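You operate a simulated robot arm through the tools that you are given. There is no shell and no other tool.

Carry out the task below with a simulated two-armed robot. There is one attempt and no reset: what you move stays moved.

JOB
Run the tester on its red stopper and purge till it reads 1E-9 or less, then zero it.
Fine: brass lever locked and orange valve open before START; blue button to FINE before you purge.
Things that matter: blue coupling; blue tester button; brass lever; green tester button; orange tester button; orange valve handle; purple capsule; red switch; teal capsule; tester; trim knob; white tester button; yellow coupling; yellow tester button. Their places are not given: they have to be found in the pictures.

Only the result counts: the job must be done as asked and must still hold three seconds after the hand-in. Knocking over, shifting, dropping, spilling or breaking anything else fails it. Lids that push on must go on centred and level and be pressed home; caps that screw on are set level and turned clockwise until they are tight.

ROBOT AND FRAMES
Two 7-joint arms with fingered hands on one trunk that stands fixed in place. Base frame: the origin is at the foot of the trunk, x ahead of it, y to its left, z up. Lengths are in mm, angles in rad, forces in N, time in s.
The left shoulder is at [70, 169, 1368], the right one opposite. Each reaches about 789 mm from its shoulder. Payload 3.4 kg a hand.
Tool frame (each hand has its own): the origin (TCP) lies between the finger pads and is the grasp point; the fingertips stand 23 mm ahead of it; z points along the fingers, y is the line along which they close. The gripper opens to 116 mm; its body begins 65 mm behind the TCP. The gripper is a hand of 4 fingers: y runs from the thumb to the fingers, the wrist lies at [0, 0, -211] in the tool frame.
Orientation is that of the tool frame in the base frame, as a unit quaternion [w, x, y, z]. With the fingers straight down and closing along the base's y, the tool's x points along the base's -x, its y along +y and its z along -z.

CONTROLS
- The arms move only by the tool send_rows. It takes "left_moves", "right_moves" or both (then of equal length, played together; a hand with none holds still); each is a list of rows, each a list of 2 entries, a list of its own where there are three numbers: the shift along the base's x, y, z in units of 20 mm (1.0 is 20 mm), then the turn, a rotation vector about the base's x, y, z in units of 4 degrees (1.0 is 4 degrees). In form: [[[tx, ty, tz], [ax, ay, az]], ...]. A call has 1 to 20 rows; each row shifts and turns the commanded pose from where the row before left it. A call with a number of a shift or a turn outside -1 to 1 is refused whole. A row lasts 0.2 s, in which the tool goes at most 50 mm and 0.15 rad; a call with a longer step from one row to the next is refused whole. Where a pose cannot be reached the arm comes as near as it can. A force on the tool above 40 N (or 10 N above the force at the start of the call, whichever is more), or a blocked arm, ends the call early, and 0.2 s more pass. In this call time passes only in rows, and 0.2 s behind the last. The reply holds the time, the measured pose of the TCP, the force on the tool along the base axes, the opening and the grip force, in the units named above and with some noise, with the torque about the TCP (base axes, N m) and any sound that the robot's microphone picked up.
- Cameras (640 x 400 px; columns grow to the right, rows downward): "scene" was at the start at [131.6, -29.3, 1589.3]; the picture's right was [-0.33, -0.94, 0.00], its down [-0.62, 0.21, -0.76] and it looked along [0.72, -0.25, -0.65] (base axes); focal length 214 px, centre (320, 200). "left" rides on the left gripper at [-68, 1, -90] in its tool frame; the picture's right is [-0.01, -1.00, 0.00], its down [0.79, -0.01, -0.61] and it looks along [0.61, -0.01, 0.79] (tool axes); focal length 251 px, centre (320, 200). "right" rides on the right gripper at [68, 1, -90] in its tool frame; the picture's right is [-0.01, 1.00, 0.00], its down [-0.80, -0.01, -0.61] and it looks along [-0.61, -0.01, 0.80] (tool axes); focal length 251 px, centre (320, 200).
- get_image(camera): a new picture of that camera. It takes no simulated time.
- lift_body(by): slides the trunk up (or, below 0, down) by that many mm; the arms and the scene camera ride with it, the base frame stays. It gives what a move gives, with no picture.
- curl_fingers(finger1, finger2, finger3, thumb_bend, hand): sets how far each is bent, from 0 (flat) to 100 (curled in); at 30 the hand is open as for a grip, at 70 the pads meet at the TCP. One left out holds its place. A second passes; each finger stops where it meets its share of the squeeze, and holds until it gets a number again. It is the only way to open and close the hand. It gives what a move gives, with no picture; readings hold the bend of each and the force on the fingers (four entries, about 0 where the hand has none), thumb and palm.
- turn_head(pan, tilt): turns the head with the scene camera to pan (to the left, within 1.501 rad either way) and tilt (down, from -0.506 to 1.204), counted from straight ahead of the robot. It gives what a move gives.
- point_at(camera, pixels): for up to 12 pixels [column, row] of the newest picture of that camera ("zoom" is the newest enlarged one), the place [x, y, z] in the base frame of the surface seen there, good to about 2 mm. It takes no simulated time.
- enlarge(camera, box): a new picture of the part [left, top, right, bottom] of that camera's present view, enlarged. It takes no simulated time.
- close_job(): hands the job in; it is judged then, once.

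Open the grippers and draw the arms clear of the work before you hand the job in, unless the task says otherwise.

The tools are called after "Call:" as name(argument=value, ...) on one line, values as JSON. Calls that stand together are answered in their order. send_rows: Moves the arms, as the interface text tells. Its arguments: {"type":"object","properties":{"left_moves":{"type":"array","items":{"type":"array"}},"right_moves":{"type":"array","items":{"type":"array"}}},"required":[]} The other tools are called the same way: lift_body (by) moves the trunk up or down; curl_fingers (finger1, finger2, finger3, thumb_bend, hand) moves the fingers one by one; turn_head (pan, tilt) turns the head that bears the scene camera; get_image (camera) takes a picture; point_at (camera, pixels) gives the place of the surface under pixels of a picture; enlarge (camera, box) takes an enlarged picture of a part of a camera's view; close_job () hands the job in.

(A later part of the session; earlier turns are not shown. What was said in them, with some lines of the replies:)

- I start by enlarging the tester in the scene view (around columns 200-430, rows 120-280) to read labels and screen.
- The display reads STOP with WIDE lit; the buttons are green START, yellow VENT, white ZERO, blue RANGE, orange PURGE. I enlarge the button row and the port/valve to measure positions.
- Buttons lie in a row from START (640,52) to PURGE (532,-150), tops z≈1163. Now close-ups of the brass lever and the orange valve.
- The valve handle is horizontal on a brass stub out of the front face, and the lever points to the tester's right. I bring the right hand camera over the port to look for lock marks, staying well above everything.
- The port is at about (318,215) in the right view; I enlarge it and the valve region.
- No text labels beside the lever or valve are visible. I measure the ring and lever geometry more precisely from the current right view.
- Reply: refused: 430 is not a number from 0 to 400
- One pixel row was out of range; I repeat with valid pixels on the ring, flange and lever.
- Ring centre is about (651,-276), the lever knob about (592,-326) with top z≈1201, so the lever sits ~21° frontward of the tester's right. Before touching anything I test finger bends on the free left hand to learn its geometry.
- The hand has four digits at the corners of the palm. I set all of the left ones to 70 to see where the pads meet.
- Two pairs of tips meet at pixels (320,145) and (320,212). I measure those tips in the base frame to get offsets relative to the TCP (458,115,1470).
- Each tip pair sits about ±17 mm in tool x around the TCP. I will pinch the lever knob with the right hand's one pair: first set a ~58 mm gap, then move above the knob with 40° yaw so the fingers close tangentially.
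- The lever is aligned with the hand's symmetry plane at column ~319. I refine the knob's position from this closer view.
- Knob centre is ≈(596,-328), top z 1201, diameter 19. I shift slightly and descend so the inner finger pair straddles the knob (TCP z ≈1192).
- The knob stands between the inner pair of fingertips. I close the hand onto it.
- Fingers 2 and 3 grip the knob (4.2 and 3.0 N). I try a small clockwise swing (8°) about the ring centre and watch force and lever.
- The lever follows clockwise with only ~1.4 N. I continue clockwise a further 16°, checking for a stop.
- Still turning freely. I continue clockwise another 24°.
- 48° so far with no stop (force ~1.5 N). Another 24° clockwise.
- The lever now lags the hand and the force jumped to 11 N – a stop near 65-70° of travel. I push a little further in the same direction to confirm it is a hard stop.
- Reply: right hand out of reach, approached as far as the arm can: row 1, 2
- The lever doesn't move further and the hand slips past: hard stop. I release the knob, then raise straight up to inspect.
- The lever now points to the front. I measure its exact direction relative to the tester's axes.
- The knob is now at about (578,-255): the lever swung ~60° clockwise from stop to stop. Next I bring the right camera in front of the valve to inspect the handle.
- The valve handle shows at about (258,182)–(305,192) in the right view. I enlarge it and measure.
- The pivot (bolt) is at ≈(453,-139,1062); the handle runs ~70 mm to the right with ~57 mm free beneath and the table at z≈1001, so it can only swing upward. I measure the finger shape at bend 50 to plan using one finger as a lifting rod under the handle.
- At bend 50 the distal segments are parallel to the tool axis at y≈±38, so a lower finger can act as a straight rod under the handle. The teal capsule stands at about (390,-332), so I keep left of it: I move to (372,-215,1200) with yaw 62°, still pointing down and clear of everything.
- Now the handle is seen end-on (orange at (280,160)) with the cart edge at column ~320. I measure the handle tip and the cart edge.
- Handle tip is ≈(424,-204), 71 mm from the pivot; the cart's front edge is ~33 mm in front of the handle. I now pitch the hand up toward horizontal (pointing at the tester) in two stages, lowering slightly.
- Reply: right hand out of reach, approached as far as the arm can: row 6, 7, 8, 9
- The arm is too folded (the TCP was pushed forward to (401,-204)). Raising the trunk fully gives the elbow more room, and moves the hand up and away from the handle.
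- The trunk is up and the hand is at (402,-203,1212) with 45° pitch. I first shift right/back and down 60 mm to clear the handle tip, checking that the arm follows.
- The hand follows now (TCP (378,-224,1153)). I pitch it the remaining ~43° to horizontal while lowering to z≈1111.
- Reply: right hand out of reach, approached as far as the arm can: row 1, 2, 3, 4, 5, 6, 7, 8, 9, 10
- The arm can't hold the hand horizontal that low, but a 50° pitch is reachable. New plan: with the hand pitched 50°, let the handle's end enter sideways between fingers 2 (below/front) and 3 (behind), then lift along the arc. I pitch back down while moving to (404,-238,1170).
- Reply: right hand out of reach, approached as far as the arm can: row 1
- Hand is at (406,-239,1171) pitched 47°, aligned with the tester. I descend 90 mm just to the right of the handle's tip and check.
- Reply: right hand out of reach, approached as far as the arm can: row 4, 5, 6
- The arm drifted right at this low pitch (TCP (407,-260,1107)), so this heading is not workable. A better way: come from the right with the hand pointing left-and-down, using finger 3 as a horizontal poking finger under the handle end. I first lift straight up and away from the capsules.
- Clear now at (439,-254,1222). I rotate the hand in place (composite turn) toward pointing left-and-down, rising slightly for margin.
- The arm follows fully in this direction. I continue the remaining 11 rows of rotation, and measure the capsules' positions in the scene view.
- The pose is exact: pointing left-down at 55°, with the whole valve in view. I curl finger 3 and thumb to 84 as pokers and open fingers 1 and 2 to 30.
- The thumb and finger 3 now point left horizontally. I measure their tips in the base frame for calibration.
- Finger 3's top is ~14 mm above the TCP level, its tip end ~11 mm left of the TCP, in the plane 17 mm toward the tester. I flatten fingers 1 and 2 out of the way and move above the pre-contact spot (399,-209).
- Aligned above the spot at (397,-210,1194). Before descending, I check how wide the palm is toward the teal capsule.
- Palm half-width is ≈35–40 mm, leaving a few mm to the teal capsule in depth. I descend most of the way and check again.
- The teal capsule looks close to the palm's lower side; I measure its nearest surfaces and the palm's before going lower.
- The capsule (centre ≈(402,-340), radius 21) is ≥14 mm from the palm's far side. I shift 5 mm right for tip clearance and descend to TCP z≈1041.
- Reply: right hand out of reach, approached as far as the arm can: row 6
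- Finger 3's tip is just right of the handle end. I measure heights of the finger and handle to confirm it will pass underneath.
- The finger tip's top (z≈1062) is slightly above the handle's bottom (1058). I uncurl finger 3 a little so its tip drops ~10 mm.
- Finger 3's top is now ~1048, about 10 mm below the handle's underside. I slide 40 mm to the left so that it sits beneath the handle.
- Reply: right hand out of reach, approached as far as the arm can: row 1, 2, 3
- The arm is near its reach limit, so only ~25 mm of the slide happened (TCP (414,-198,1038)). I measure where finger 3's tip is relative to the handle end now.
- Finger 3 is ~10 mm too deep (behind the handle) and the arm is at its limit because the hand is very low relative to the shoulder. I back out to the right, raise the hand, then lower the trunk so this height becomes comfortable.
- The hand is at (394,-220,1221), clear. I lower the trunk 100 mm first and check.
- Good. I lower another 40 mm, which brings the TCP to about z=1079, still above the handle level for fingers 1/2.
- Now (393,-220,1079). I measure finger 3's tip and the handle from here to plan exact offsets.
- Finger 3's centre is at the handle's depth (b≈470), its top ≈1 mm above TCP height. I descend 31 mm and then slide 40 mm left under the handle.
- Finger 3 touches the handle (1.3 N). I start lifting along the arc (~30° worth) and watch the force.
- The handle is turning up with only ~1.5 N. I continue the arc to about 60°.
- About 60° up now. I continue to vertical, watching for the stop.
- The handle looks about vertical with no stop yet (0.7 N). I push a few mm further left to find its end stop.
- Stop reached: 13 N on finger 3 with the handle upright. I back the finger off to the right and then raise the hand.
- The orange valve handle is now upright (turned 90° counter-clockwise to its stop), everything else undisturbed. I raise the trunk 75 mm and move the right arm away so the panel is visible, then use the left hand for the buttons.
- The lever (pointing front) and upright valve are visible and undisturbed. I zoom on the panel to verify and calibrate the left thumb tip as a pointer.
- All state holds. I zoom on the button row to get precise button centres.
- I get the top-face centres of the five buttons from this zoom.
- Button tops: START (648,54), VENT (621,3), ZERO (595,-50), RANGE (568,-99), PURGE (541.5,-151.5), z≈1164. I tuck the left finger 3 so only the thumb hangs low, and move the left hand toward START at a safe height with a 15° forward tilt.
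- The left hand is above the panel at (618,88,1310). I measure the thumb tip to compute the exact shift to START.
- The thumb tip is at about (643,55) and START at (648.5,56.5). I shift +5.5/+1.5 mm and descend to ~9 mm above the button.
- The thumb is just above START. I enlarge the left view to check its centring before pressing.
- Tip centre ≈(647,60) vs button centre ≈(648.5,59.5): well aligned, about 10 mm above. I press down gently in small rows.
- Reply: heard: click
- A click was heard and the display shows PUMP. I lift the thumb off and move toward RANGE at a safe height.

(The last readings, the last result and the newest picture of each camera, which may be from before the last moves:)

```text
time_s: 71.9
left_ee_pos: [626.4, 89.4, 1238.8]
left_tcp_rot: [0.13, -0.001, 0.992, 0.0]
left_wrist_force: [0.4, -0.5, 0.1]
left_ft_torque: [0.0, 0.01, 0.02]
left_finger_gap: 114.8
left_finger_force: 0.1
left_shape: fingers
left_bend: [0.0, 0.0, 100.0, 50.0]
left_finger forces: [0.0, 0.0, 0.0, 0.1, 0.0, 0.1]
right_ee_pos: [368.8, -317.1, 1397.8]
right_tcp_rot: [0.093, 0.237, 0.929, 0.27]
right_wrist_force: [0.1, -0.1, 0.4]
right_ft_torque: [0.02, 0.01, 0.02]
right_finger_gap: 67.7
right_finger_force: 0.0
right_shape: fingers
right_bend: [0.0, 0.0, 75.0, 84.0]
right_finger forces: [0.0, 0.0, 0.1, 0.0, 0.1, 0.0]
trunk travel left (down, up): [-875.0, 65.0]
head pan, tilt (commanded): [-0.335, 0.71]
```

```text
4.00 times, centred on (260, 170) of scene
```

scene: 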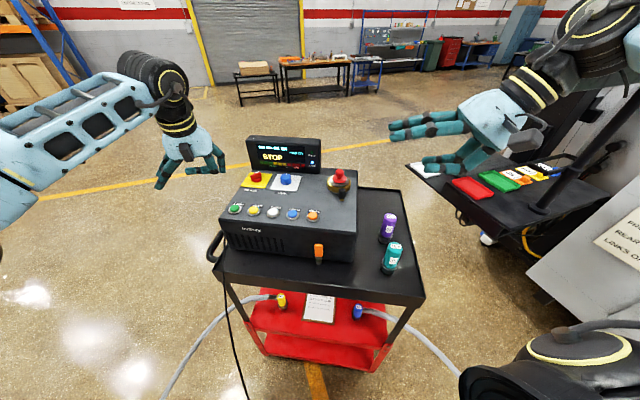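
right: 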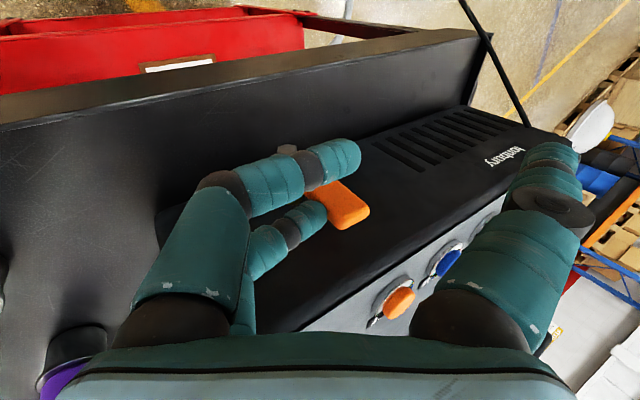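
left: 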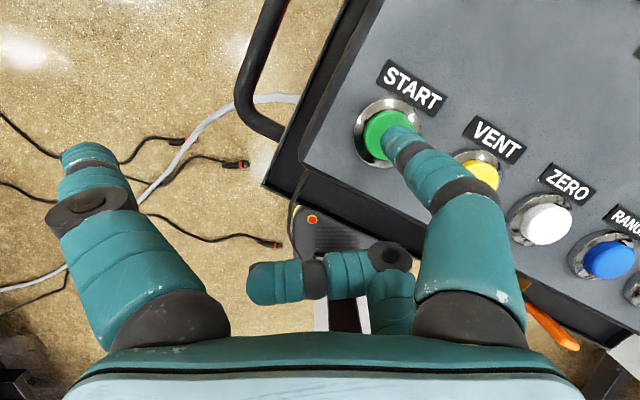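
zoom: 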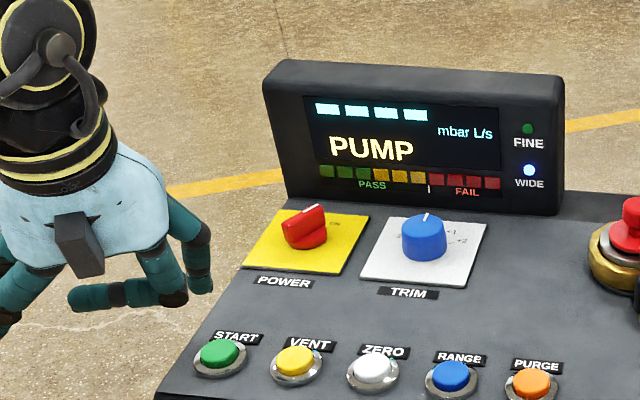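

Display still PUMP, panel undisturbed. I move the left hand over RANGE using the button spacing offset (-79.5,-154.3).

Call:
send_rows(left_moves=[[[-0.497, -0.964, 0], [0, 0, 0]], [[-0.497, -0.964, 0], [0, 0, 0]], [[-0.497, -0.964, 0], [0, 0, 0]], [[-0.497, -0.964, 0], [0, 0, 0]], [[-0.497, -0.964, 0], [0, 0, 0]], [[-0.497, -0.964, 0], [0, 0, 0]], [[-0.497, -0.964, 0], [0, 0, 0]], [[-0.497, -0.964, 0], [0, 0, 0]]])

Call:
get_image(camera="left")

Call:
get_image(camera="scene")

```text
time_s: 73.7
left_ee_pos: [546.2, -66.8, 1238.1]
left_tcp_rot: [0.13, -0.001, 0.992, 0.001]
left_wrist_force: [0.4, 0.3, -1.0]
left_ft_torque: [0.0, 0.03, -0.02]
left_finger_gap: 115.1
left_finger_force: 0.2
left_shape: fingers
left_bend: [0.0, 0.0, 100.0, 50.0]
left_finger forces: [0.1, 0.0, 0.0, 0.0, 0.0, 0.1]
right_ee_pos: [368.1, -318.2, 1397.5]
right_tcp_rot: [0.093, 0.238, 0.928, 0.271]
right_wrist_force: [-0.6, 0.3, 0.0]
right_ft_torque: [0.01, 0.04, 0.02]
right_finger_gap: 67.5
right_finger_force: 0.1
right_shape: fingers
right_bend: [0.0, 0.0, 75.0, 84.0]
right_finger forces: [0.0, 0.0, 0.0, 0.1, 0.1, 0.0]
trunk travel left (down, up): [-875.0, 65.0]
head pan, tilt (commanded): [-0.335, 0.71]
```

```text
taken
```

left: 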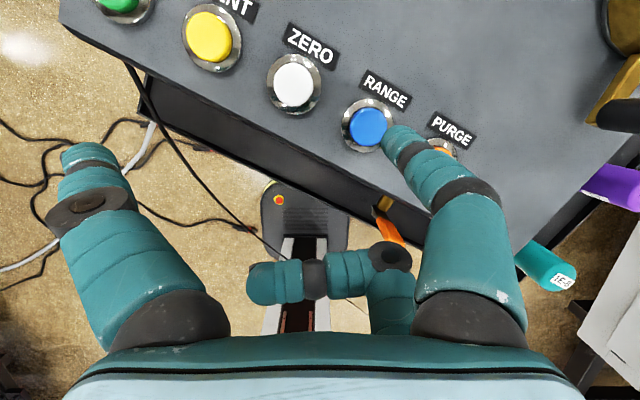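

```text
taken
```

scene: 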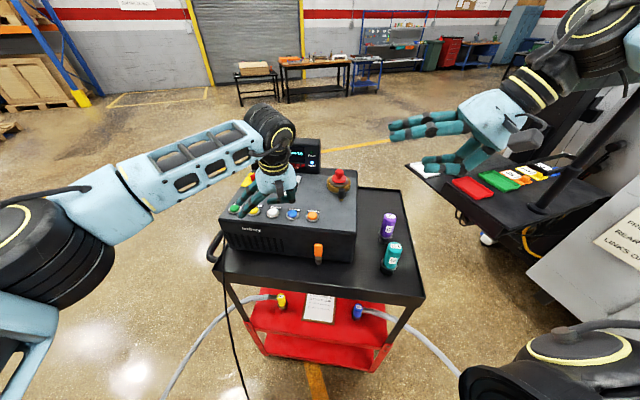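

The left arm hides the screen in the scene view, fine for now. I descend to just above RANGE and check alignment.

Call:
send_rows(left_moves=[[[0, 0, -0.8], [0, 0, 0]], [[0, 0, -0.8], [0, 0, 0]], [[0, 0, -0.6], [0, 0, 0]]])

Call:
enlarge(camera="left", box=[340, 80, 452, 164])

Call:
point_at(camera="zoom", pixels=[[200, 230], [270, 200], [300, 250], [330, 300], [180, 300], [230, 270]])

```text
time_s: 74.5
left_ee_pos: [547.4, -64.1, 1194.7]
left_tcp_rot: [0.131, -0.001, 0.991, -0.001]
left_wrist_force: [0.2, -0.7, 0.6]
left_ft_torque: [0.0, 0.01, -0.02]
left_finger_gap: 115.1
left_finger_force: 0.2
left_shape: fingers
left_bend: [0.0, 0.0, 100.0, 50.0]
left_finger forces: [0.0, 0.1, 0.0, 0.1, 0.1, 0.0]
right_ee_pos: [369.0, -315.9, 1396.9]
right_tcp_rot: [0.092, 0.237, 0.929, 0.27]
right_wrist_force: [-0.3, -0.6, -1.2]
right_ft_torque: [0.01, -0.04, -0.03]
right_finger_gap: 67.3
right_finger_force: 0.0
right_shape: fingers
right_bend: [0.0, 0.0, 75.0, 84.0]
right_finger forces: [0.0, 0.0, 0.0, 0.1, 0.0, 0.0]
trunk travel left (down, up): [-875.0, 65.0]
head pan, tilt (commanded): [-0.335, 0.71]
```

```text
4.76 times, centred on (396, 122) of left
```

zoom: 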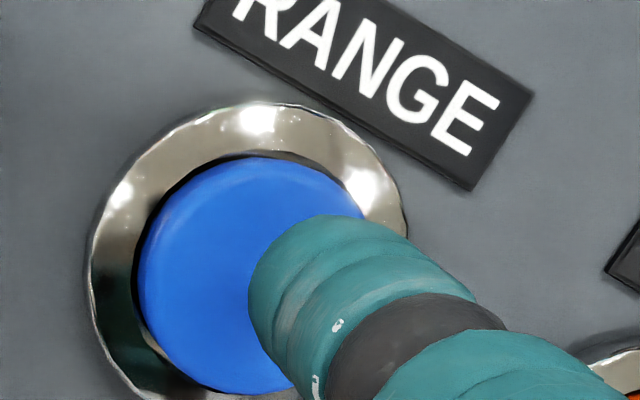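

```text
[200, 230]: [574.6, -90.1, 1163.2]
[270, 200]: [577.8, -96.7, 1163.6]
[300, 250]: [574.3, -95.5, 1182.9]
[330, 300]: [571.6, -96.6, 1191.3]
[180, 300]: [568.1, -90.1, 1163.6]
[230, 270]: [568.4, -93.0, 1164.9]
```

RANGE's centre appears ~3 mm further left than START did at the same stage; I correct by +3 mm in y, -1 mm in x and press.

Call:
send_rows(left_moves=[[[-0.04, 0.15, -0.1], [0, 0, 0]], [[0, 0, -0.3], [0, 0, 0]], [[0, 0, -0.15], [0, 0, 0]], [[0, 0, -0.1], [0, 0, 0]], [[0, 0, -0.1], [0, 0, 0]]])

Call:
get_image(camera="scene")

```text
time_s: 75.7
left_ee_pos: [544.4, -60.1, 1181.3]
left_tcp_rot: [0.132, -0.001, 0.991, 0.0]
left_wrist_force: [1.8, -0.2, 14.4]
left_ft_torque: [-0.66, -0.4, 0.08]
left_finger_gap: 116.6
left_finger_force: 7.4
left_shape: fingers
left_bend: [0.0, 0.0, 100.0, 50.0]
left_finger forces: [0.1, 0.1, 0.1, 0.0, 14.9, 0.1]
right_ee_pos: [365.6, -316.2, 1398.8]
right_tcp_rot: [0.092, 0.236, 0.929, 0.27]
right_wrist_force: [0.1, 0.5, 0.2]
right_ft_torque: [0.02, -0.01, 0.04]
right_finger_gap: 67.4
right_finger_force: 0.1
right_shape: fingers
right_bend: [0.0, 0.0, 75.0, 84.0]
right_finger forces: [0.1, 0.0, 0.0, 0.1, 0.1, 0.1]
trunk travel left (down, up): [-875.0, 65.0]
head pan, tilt (commanded): [-0.335, 0.71]
heard: click
```

```text
taken
```

scene: 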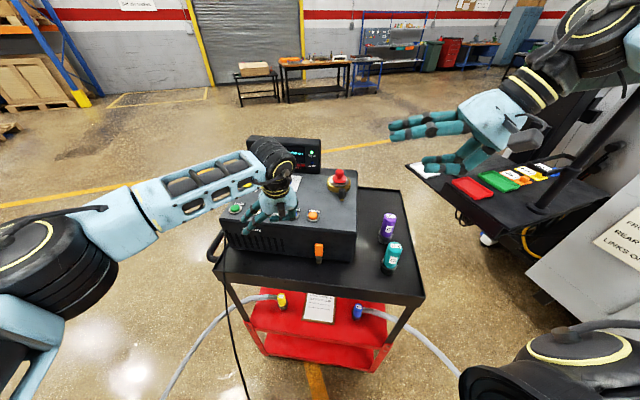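

A click was heard. I lift off RANGE and move back a bit to see the display (part of it is visible at (300,155)).

Call:
send_rows(left_moves=[[[0, 0, 0.5], [0, 0, 0]], [[0, 0, 0.9], [0, 0, 0]], [[0, 0, 0.9], [0, 0, 0]], [[0, 0, 0.7], [0, 0, 0]]])

Call:
enlarge(camera="scene", box=[230, 120, 358, 200])

```text
time_s: 76.7
left_ee_pos: [547.4, -59.9, 1238.6]
left_tcp_rot: [0.13, -0.001, 0.992, 0.0]
left_wrist_force: [-0.3, -0.2, -0.9]
left_ft_torque: [-0.04, 0.03, 0.03]
left_finger_gap: 115.4
left_finger_force: 0.0
left_shape: fingers
left_bend: [0.0, 0.0, 100.0, 50.0]
left_finger forces: [0.0, 0.0, 0.0, 0.0, 0.0, 0.0]
right_ee_pos: [368.8, -316.5, 1397.9]
right_tcp_rot: [0.092, 0.237, 0.928, 0.271]
right_wrist_force: [-0.6, -0.3, 0.4]
right_ft_torque: [-0.01, -0.02, 0.02]
right_finger_gap: 67.4
right_finger_force: 0.0
right_shape: fingers
right_bend: [0.0, 0.0, 75.0, 84.0]
right_finger forces: [0.0, 0.0, 0.0, 0.1, 0.0, 0.0]
trunk travel left (down, up): [-875.0, 65.0]
head pan, tilt (commanded): [-0.335, 0.71]
```

```text
5.00 times, centred on (294, 160) of scene
```

zoom: 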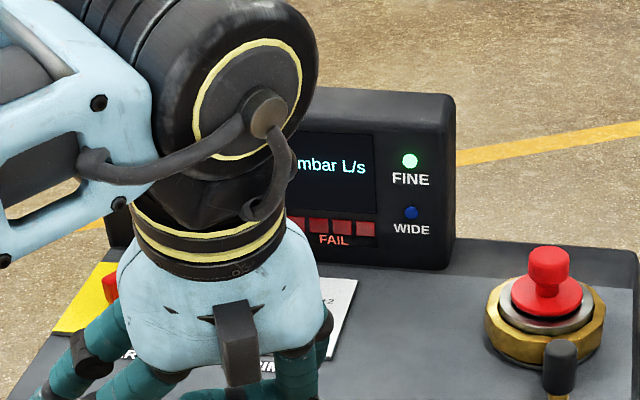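

FINE is now lit. I check whether the right camera can show the screen text while the left arm works.

Call:
get_image(camera="right")

Call:
get_image(camera="left")

```text
taken
```

right: 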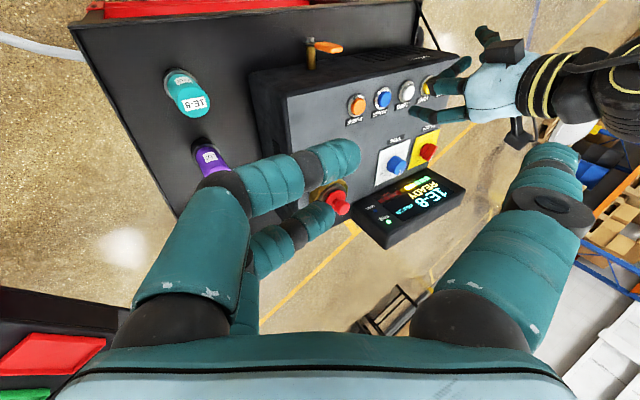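

```text
taken
```

left: 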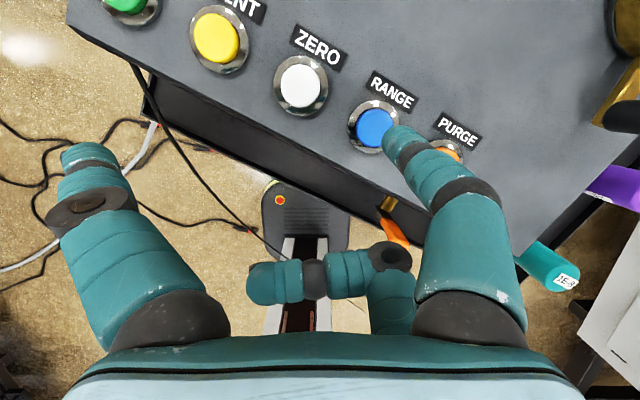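

The right camera does see the screen: it reads something like "1E-8 READY". I enlarge it.

Call:
enlarge(camera="right", box=[345, 165, 475, 255])

```text
4.44 times, centred on (410, 210) of right
```

zoom: 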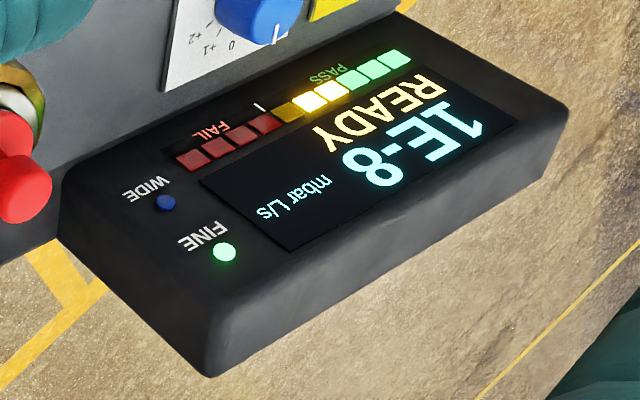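

Screen: READY, 1E-8 mbar L/s, FINE lit. Now I move the thumb over PURGE (offset (-26.8,-52)) and descend to just above it.

Call:
send_rows(left_moves=[[[-0.447, -0.867, 0], [0, 0, 0]], [[-0.447, -0.867, 0], [0, 0, 0]], [[-0.447, -0.867, 0], [0, 0, 0]], [[0, 0, -0.8], [0, 0, 0]], [[0, 0, -0.8], [0, 0, 0]], [[0, 0, -0.6], [0, 0, 0]]])

Call:
enlarge(camera="left", box=[340, 80, 452, 164])

Call:
get_image(camera="right")

```text
time_s: 78.1
left_ee_pos: [519.7, -112.7, 1195.6]
left_tcp_rot: [0.131, -0.001, 0.991, 0.0]
left_wrist_force: [-0.3, -1.2, 0.7]
left_ft_torque: [-0.06, 0.02, -0.01]
left_finger_gap: 115.2
left_finger_force: 0.1
left_shape: fingers
left_bend: [0.0, 0.0, 100.0, 50.0]
left_finger forces: [0.0, 0.0, 0.0, 0.0, 0.0, 0.0]
right_ee_pos: [368.9, -316.8, 1398.1]
right_tcp_rot: [0.092, 0.238, 0.928, 0.271]
right_wrist_force: [0.1, 0.5, -0.4]
right_ft_torque: [0.01, 0.01, -0.01]
right_finger_gap: 67.5
right_finger_force: 0.1
right_shape: fingers
right_bend: [0.0, 0.0, 75.0, 84.0]
right_finger forces: [0.1, 0.0, 0.1, 0.0, 0.1, 0.1]
trunk travel left (down, up): [-875.0, 65.0]
head pan, tilt (commanded): [-0.335, 0.71]
```

```text
4.76 times, centred on (396, 122) of left
```

zoom: 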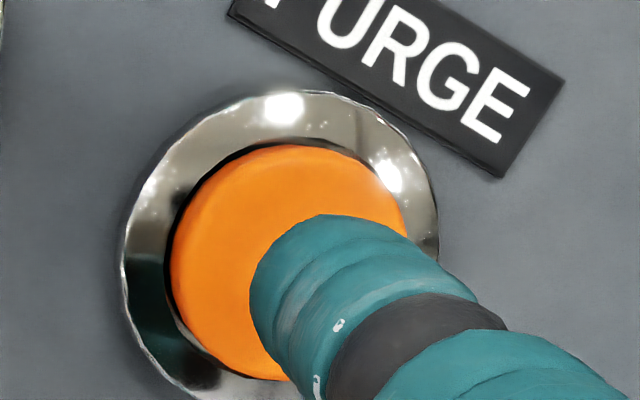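

```text
taken
```

right: 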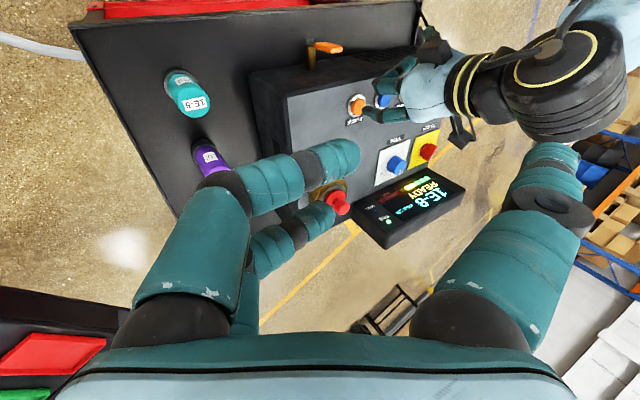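

Well centred over PURGE. I press it with the same stroke.

Call:
send_rows(left_moves=[[[0, 0, -0.2], [0, 0, 0]], [[0, 0, -0.25], [0, 0, 0]], [[0, 0, -0.15], [0, 0, 0]], [[0, 0, -0.1], [0, 0, 0]], [[0, 0, -0.08], [0, 0, 0]]])

Call:
enlarge(camera="right", box=[345, 165, 475, 255])

```text
time_s: 79.3
left_ee_pos: [518.5, -112.1, 1182.8]
left_tcp_rot: [0.13, -0.001, 0.991, -0.001]
left_wrist_force: [2.8, -0.2, 13.9]
left_ft_torque: [-0.62, -0.39, 0.11]
left_finger_gap: 116.2
left_finger_force: 6.7
left_shape: fingers
left_bend: [0.0, 0.0, 100.0, 50.0]
left_finger forces: [0.1, 0.0, 0.1, 0.0, 13.9, 0.0]
right_ee_pos: [367.8, -315.1, 1399.2]
right_tcp_rot: [0.093, 0.237, 0.928, 0.271]
right_wrist_force: [-0.4, 1.1, 0.4]
right_ft_torque: [-0.01, 0.04, 0.0]
right_finger_gap: 67.4
right_finger_force: 0.1
right_shape: fingers
right_bend: [0.0, 0.0, 75.0, 84.0]
right_finger forces: [0.0, 0.0, 0.0, 0.0, 0.1, 0.0]
trunk travel left (down, up): [-875.0, 65.0]
head pan, tilt (commanded): [-0.335, 0.71]
heard: click
```

```text
4.44 times, centred on (410, 210) of right
```

zoom: 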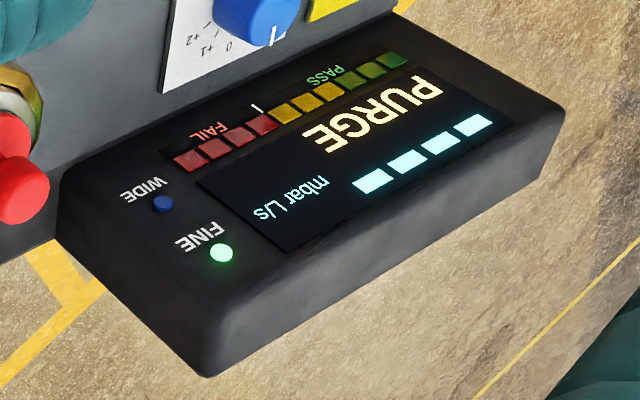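

The display shows PURGE. I release the button by lifting and wait for the new reading.

Call:
send_rows(left_moves=[[[0, 0, 0.4], [0, 0, 0]], [[0, 0, 0.6], [0, 0, 0]], [[0, 0, 0], [0, 0, 0]], [[0, 0, 0], [0, 0, 0]], [[0, 0, 0], [0, 0, 0]], [[0, 0, 0], [0, 0, 0]], [[0, 0, 0], [0, 0, 0]], [[0, 0, 0], [0, 0, 0]], [[0, 0, 0], [0, 0, 0]], [[0, 0, 0], [0, 0, 0]]])

Call:
enlarge(camera="right", box=[345, 165, 475, 255])

```text
time_s: 81.5
left_ee_pos: [519.1, -112.1, 1200.2]
left_tcp_rot: [0.131, -0.001, 0.991, 0.0]
left_wrist_force: [0.4, 0.1, -0.1]
left_ft_torque: [0.01, 0.0, -0.03]
left_finger_gap: 115.1
left_finger_force: 0.0
left_shape: fingers
left_bend: [0.0, 0.0, 100.0, 50.0]
left_finger forces: [0.0, 0.0, 0.0, 0.1, 0.1, 0.0]
right_ee_pos: [368.8, -316.3, 1397.7]
right_tcp_rot: [0.093, 0.237, 0.928, 0.271]
right_wrist_force: [-0.7, 0.4, -0.2]
right_ft_torque: [0.01, 0.01, 0.0]
right_finger_gap: 67.5
right_finger_force: 0.0
right_shape: fingers
right_bend: [0.0, 0.0, 75.0, 84.0]
right_finger forces: [0.0, 0.0, 0.1, 0.0, 0.1, 0.1]
trunk travel left (down, up): [-875.0, 65.0]
head pan, tilt (commanded): [-0.335, 0.71]
```

```text
4.44 times, centred on (410, 210) of right
```

zoom: 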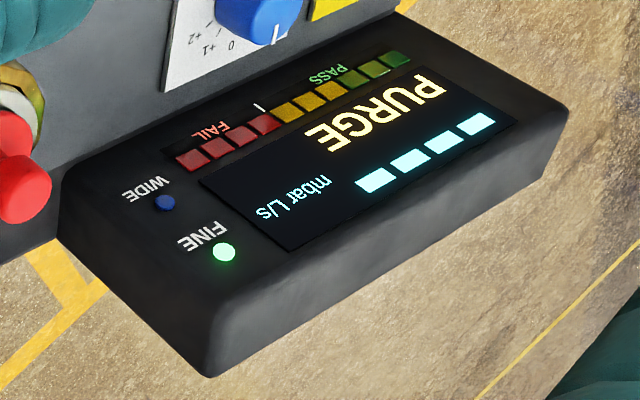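

Still purging. I wait a few more seconds.

Call:
send_rows(left_moves=[[[0, 0, 0], [0, 0, 0]], [[0, 0, 0], [0, 0, 0]], [[0, 0, 0], [0, 0, 0]], [[0, 0, 0], [0, 0, 0]], [[0, 0, 0], [0, 0, 0]], [[0, 0, 0], [0, 0, 0]], [[0, 0, 0], [0, 0, 0]], [[0, 0, 0], [0, 0, 0]], [[0, 0, 0], [0, 0, 0]], [[0, 0, 0], [0, 0, 0]], [[0, 0, 0], [0, 0, 0]], [[0, 0, 0], [0, 0, 0]]])

Call:
enlarge(camera="right", box=[345, 165, 475, 255])

```text
time_s: 84.1
left_ee_pos: [520.6, -111.6, 1199.7]
left_tcp_rot: [0.131, 0.0, 0.991, 0.0]
left_wrist_force: [0.6, 0.6, -0.4]
left_ft_torque: [-0.04, -0.01, 0.03]
left_finger_gap: 115.3
left_finger_force: 0.1
left_shape: fingers
left_bend: [0.0, 0.0, 100.0, 50.0]
left_finger forces: [0.0, 0.0, 0.0, 0.0, 0.0, 0.0]
right_ee_pos: [369.0, -316.1, 1397.6]
right_tcp_rot: [0.092, 0.237, 0.929, 0.27]
right_wrist_force: [0.1, -0.1, -0.7]
right_ft_torque: [-0.02, 0.02, 0.01]
right_finger_gap: 67.5
right_finger_force: 0.0
right_shape: fingers
right_bend: [0.0, 0.0, 75.0, 84.0]
right_finger forces: [0.0, 0.0, 0.0, 0.0, 0.0, 0.0]
trunk travel left (down, up): [-875.0, 65.0]
head pan, tilt (commanded): [-0.335, 0.71]
```

```text
4.44 times, centred on (410, 210) of right
```

zoom: 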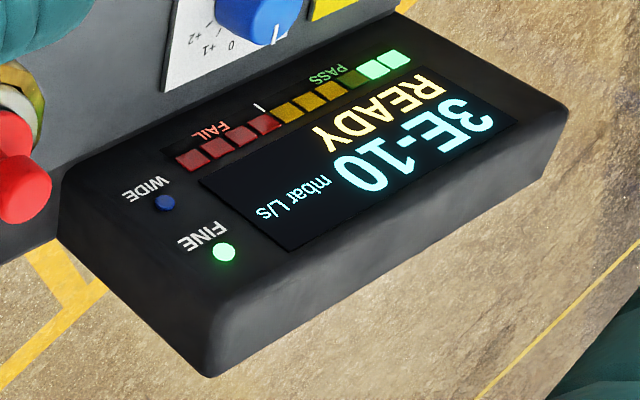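

The reading is 3E-10 mbar L/s (≤1E-9), READY, FINE. Now I raise, move over ZERO (offset (+53.6,+102.5)) and descend just above it.

Call:
send_rows(left_moves=[[[0, 0, 0.9], [0, 0, 0]], [[0, 0, 0.9], [0, 0, 0]], [[0.447, 0.854, 0], [0, 0, 0]], [[0.447, 0.854, 0], [0, 0, 0]], [[0.447, 0.854, 0], [0, 0, 0]], [[0.447, 0.854, 0], [0, 0, 0]], [[0.447, 0.854, 0], [0, 0, 0]], [[0.447, 0.854, 0], [0, 0, 0]], [[0, 0, -0.8], [0, 0, 0]], [[0, 0, -0.8], [0, 0, 0]], [[0, 0, -0.4], [0, 0, 0]]])

Call:
enlarge(camera="left", box=[340, 80, 452, 164])

Call:
enlarge(camera="right", box=[345, 165, 475, 255])

```text
time_s: 86.5
left_ee_pos: [572.4, -9.0, 1196.9]
left_tcp_rot: [0.13, -0.001, 0.991, 0.0]
left_wrist_force: [-0.4, -0.5, 0.3]
left_ft_torque: [-0.02, 0.01, 0.02]
left_finger_gap: 115.4
left_finger_force: 0.0
left_shape: fingers
left_bend: [0.0, 0.0, 100.0, 50.0]
left_finger forces: [0.1, 0.0, 0.0, 0.0, 0.1, 0.1]
right_ee_pos: [369.0, -315.8, 1397.3]
right_tcp_rot: [0.092, 0.237, 0.929, 0.27]
right_wrist_force: [-0.1, 0.2, -0.6]
right_ft_torque: [0.0, 0.01, 0.03]
right_finger_gap: 67.4
right_finger_force: 0.0
right_shape: fingers
right_bend: [0.0, 0.0, 75.0, 84.0]
right_finger forces: [0.1, 0.1, 0.1, 0.0, 0.0, 0.0]
trunk travel left (down, up): [-875.0, 65.0]
head pan, tilt (commanded): [-0.335, 0.71]
```

```text
4.76 times, centred on (396, 122) of left
```

zoom: 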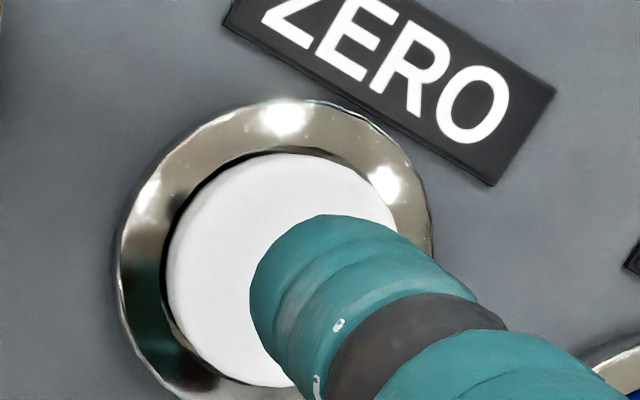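

```text
4.44 times, centred on (410, 210) of right
```

zoom: 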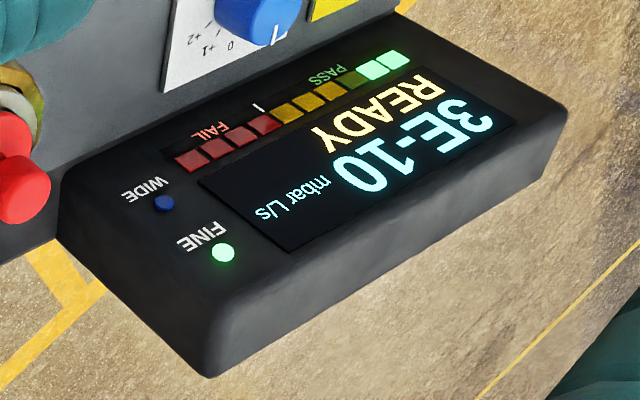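

Centred over ZERO and the reading is still 3E-10. I press ZERO.

Call:
send_rows(left_moves=[[[0, 0, -0.25], [0, 0, 0]], [[0, 0, -0.25], [0, 0, 0]], [[0, 0, -0.15], [0, 0, 0]], [[0, 0, -0.1], [0, 0, 0]], [[0, 0, -0.08], [0, 0, 0]]])

Call:
enlarge(camera="right", box=[345, 165, 475, 255])

```text
time_s: 87.7
left_ee_pos: [572.0, -8.7, 1181.7]
left_tcp_rot: [0.132, -0.001, 0.991, -0.001]
left_wrist_force: [2.0, -0.4, 14.5]
left_ft_torque: [-0.59, -0.39, 0.15]
left_finger_gap: 116.3
left_finger_force: 7.1
left_shape: fingers
left_bend: [0.0, 0.0, 100.0, 50.0]
left_finger forces: [0.1, 0.1, 0.1, 0.1, 14.3, 0.0]
right_ee_pos: [365.9, -315.7, 1399.0]
right_tcp_rot: [0.093, 0.237, 0.929, 0.27]
right_wrist_force: [0.6, 0.1, 0.1]
right_ft_torque: [-0.04, 0.01, 0.02]
right_finger_gap: 67.5
right_finger_force: 0.1
right_shape: fingers
right_bend: [0.0, 0.0, 75.0, 84.0]
right_finger forces: [0.1, 0.0, 0.0, 0.0, 0.0, 0.1]
trunk travel left (down, up): [-875.0, 65.0]
head pan, tilt (commanded): [-0.335, 0.71]
heard: click
```

```text
4.44 times, centred on (410, 210) of right
```

zoom: 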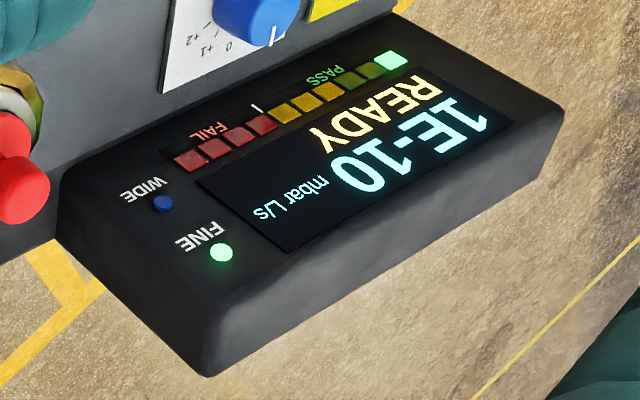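

ZERO clicked and the reading dropped to 1E-10, READY. I lift the left hand off and draw it back to its starting area, clear of the tester.

Call:
send_rows(left_moves=[[[0, 0, 0.5], [0, 0, 0]], [[0, 0, 0.9], [0, 0, 0]], [[0, 0, 1], [0, 0, 0]], [[0, 0, 1], [0, 0, 0]], [[-0.3, 0.4, 1], [0, 0.4, 0]], [[-0.6, 0.7, 1], [0, 0.4, 0]], [[-0.6, 0.7, 1], [0, 0.4, 0]], [[-0.7, 0.7, 1], [0, 0.4, 0]], [[-0.7, 0.7, 1], [0, 0.4, 0]], [[-0.7, 0.7, 1], [0, 0.4, 0]], [[-0.7, 0.7, 1], [0, 0.4, 0]], [[-0.7, 0.7, 1], [0, 0.4, 0]], [[-0.7, 0.7, 1], [0, 0.4, 0]]])

Call:
curl_fingers(hand="left", finger1=30, finger2=30, finger3=30, thumb_bend=30)

Call:
curl_fingers(hand="right", finger1=30, finger2=30, finger3=30, thumb_bend=30)

Call:
get_image(camera="scene")

Call:
enlarge(camera="scene", box=[206, 120, 430, 280])

```text
time_s: 90.5
left_ee_pos: [455.9, 110.6, 1425.9]
left_tcp_rot: [0.005, -0.001, 1.0, 0.0]
left_wrist_force: [0.8, -0.7, 0.6]
left_ft_torque: [-0.02, 0.0, 0.0]
left_finger_gap: 115.0
left_finger_force: 0.0
left_shape: fingers
left_bend: [0.0, 0.0, 100.0, 50.0]
left_finger forces: [0.0, 0.0, 0.1, 0.1, 0.1, 0.0]
right_ee_pos: [365.6, -316.8, 1397.8]
right_tcp_rot: [0.093, 0.237, 0.929, 0.27]
right_wrist_force: [0.4, -0.2, 0.8]
right_ft_torque: [-0.04, 0.0, 0.01]
right_finger_gap: 67.3
right_finger_force: 0.0
right_shape: fingers
right_bend: [0.0, 0.0, 75.0, 84.0]
right_finger forces: [0.1, 0.1, 0.0, 0.0, 0.0, 0.1]
trunk travel left (down, up): [-875.0, 65.0]
head pan, tilt (commanded): [-0.335, 0.71]
```

```text
time_s: 91.5
left_ee_pos: [459.2, 110.9, 1426.5]
left_tcp_rot: [0.005, -0.001, 1.0, -0.001]
left_wrist_force: [0.3, 0.2, 0.2]
left_ft_torque: [-0.02, -0.02, 0.0]
left_finger_gap: 117.4
left_finger_force: 0.0
left_shape: fingers
left_bend: [30.0, 30.0, 30.0, 30.0]
left_finger forces: [0.0, 0.1, 0.0, 0.1, 0.0, 0.0]
right_ee_pos: [369.1, -316.3, 1396.5]
right_tcp_rot: [0.091, 0.237, 0.929, 0.27]
right_wrist_force: [0.1, -0.6, 0.1]
right_ft_torque: [-0.04, -0.02, 0.03]
right_finger_gap: 67.5
right_finger_force: 0.0
right_shape: fingers
right_bend: [0.0, 0.0, 75.0, 84.0]
right_finger forces: [0.0, 0.1, 0.1, 0.0, 0.0, 0.0]
trunk travel left (down, up): [-875.0, 65.0]
head pan, tilt (commanded): [-0.335, 0.71]
```

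```text
time_s: 92.5
left_ee_pos: [459.7, 110.3, 1427.2]
left_tcp_rot: [0.004, 0.0, 1.0, 0.001]
left_wrist_force: [0.2, -0.7, -0.2]
left_ft_torque: [0.0, 0.02, -0.03]
left_finger_gap: 117.3
left_finger_force: 0.2
left_shape: fingers
left_bend: [30.0, 30.0, 30.0, 30.0]
left_finger forces: [0.1, 0.0, 0.1, 0.1, 0.0, 0.1]
right_ee_pos: [367.8, -315.4, 1397.9]
right_tcp_rot: [0.092, 0.238, 0.928, 0.27]
right_wrist_force: [0.9, -0.1, -0.2]
right_ft_torque: [-0.01, 0.0, -0.03]
right_finger_gap: 117.2
right_finger_force: 0.1
right_shape: fingers
right_bend: [30.0, 30.0, 30.0, 30.0]
right_finger forces: [0.0, 0.1, 0.0, 0.1, 0.1, 0.0]
trunk travel left (down, up): [-875.0, 65.0]
head pan, tilt (commanded): [-0.335, 0.71]
```

```text
taken
```

scene: 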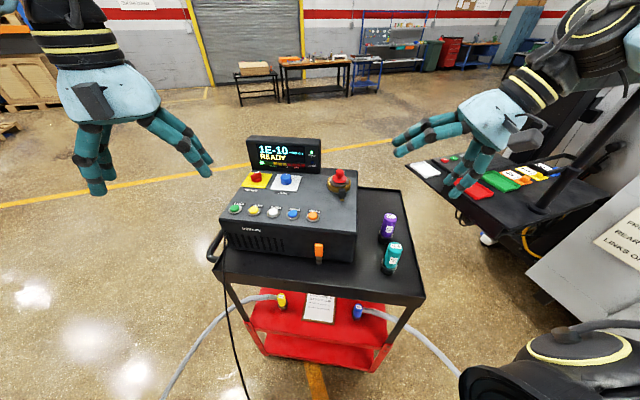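

```text
2.50 times, centred on (318, 200) of scene
```

zoom: 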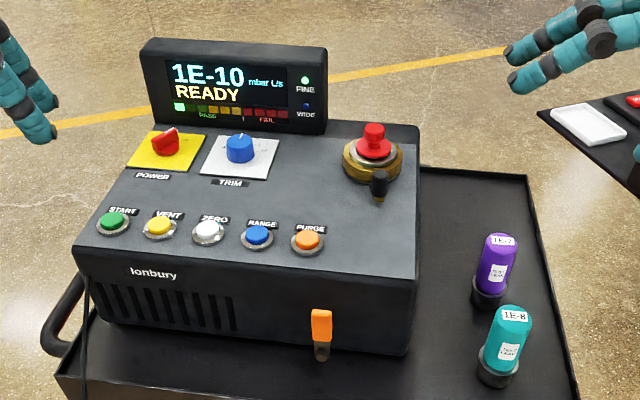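

The tester shows READY 1E-10 with FINE lit. The lever is still at its clockwise stop and the valve handle is upright. The capsules are undisturbed, and both hands are open and clear. I hand the job in.

Call:
close_job()

```text
The job is handed in.
```

The tester ran on its red stopper, purged down to 3E-10 mbar L/s and was then zeroed. It now reads 1E-10, READY, with FINE lit. I handed the job in; no verdict has come back yet.

- **Lever and valve:** I turned the brass lever clockwise to its hard stop and the orange valve handle up 90° to its stop, both before START. Neither carried a label. I took clockwise as locked and upright as open, and START then went to PUMP without an error.
- **Order of buttons:** I pressed START, then the blue button (FINE lit), then PURGE, then ZERO. The microphone picked up one click per press.
- **Everything else:** The capsules, couplings, trim knob and power switch were not touched. The last picture shows the capsules upright and the knob and switch as they were.
- **Arms:** Both hands are open and drawn back from the cart.
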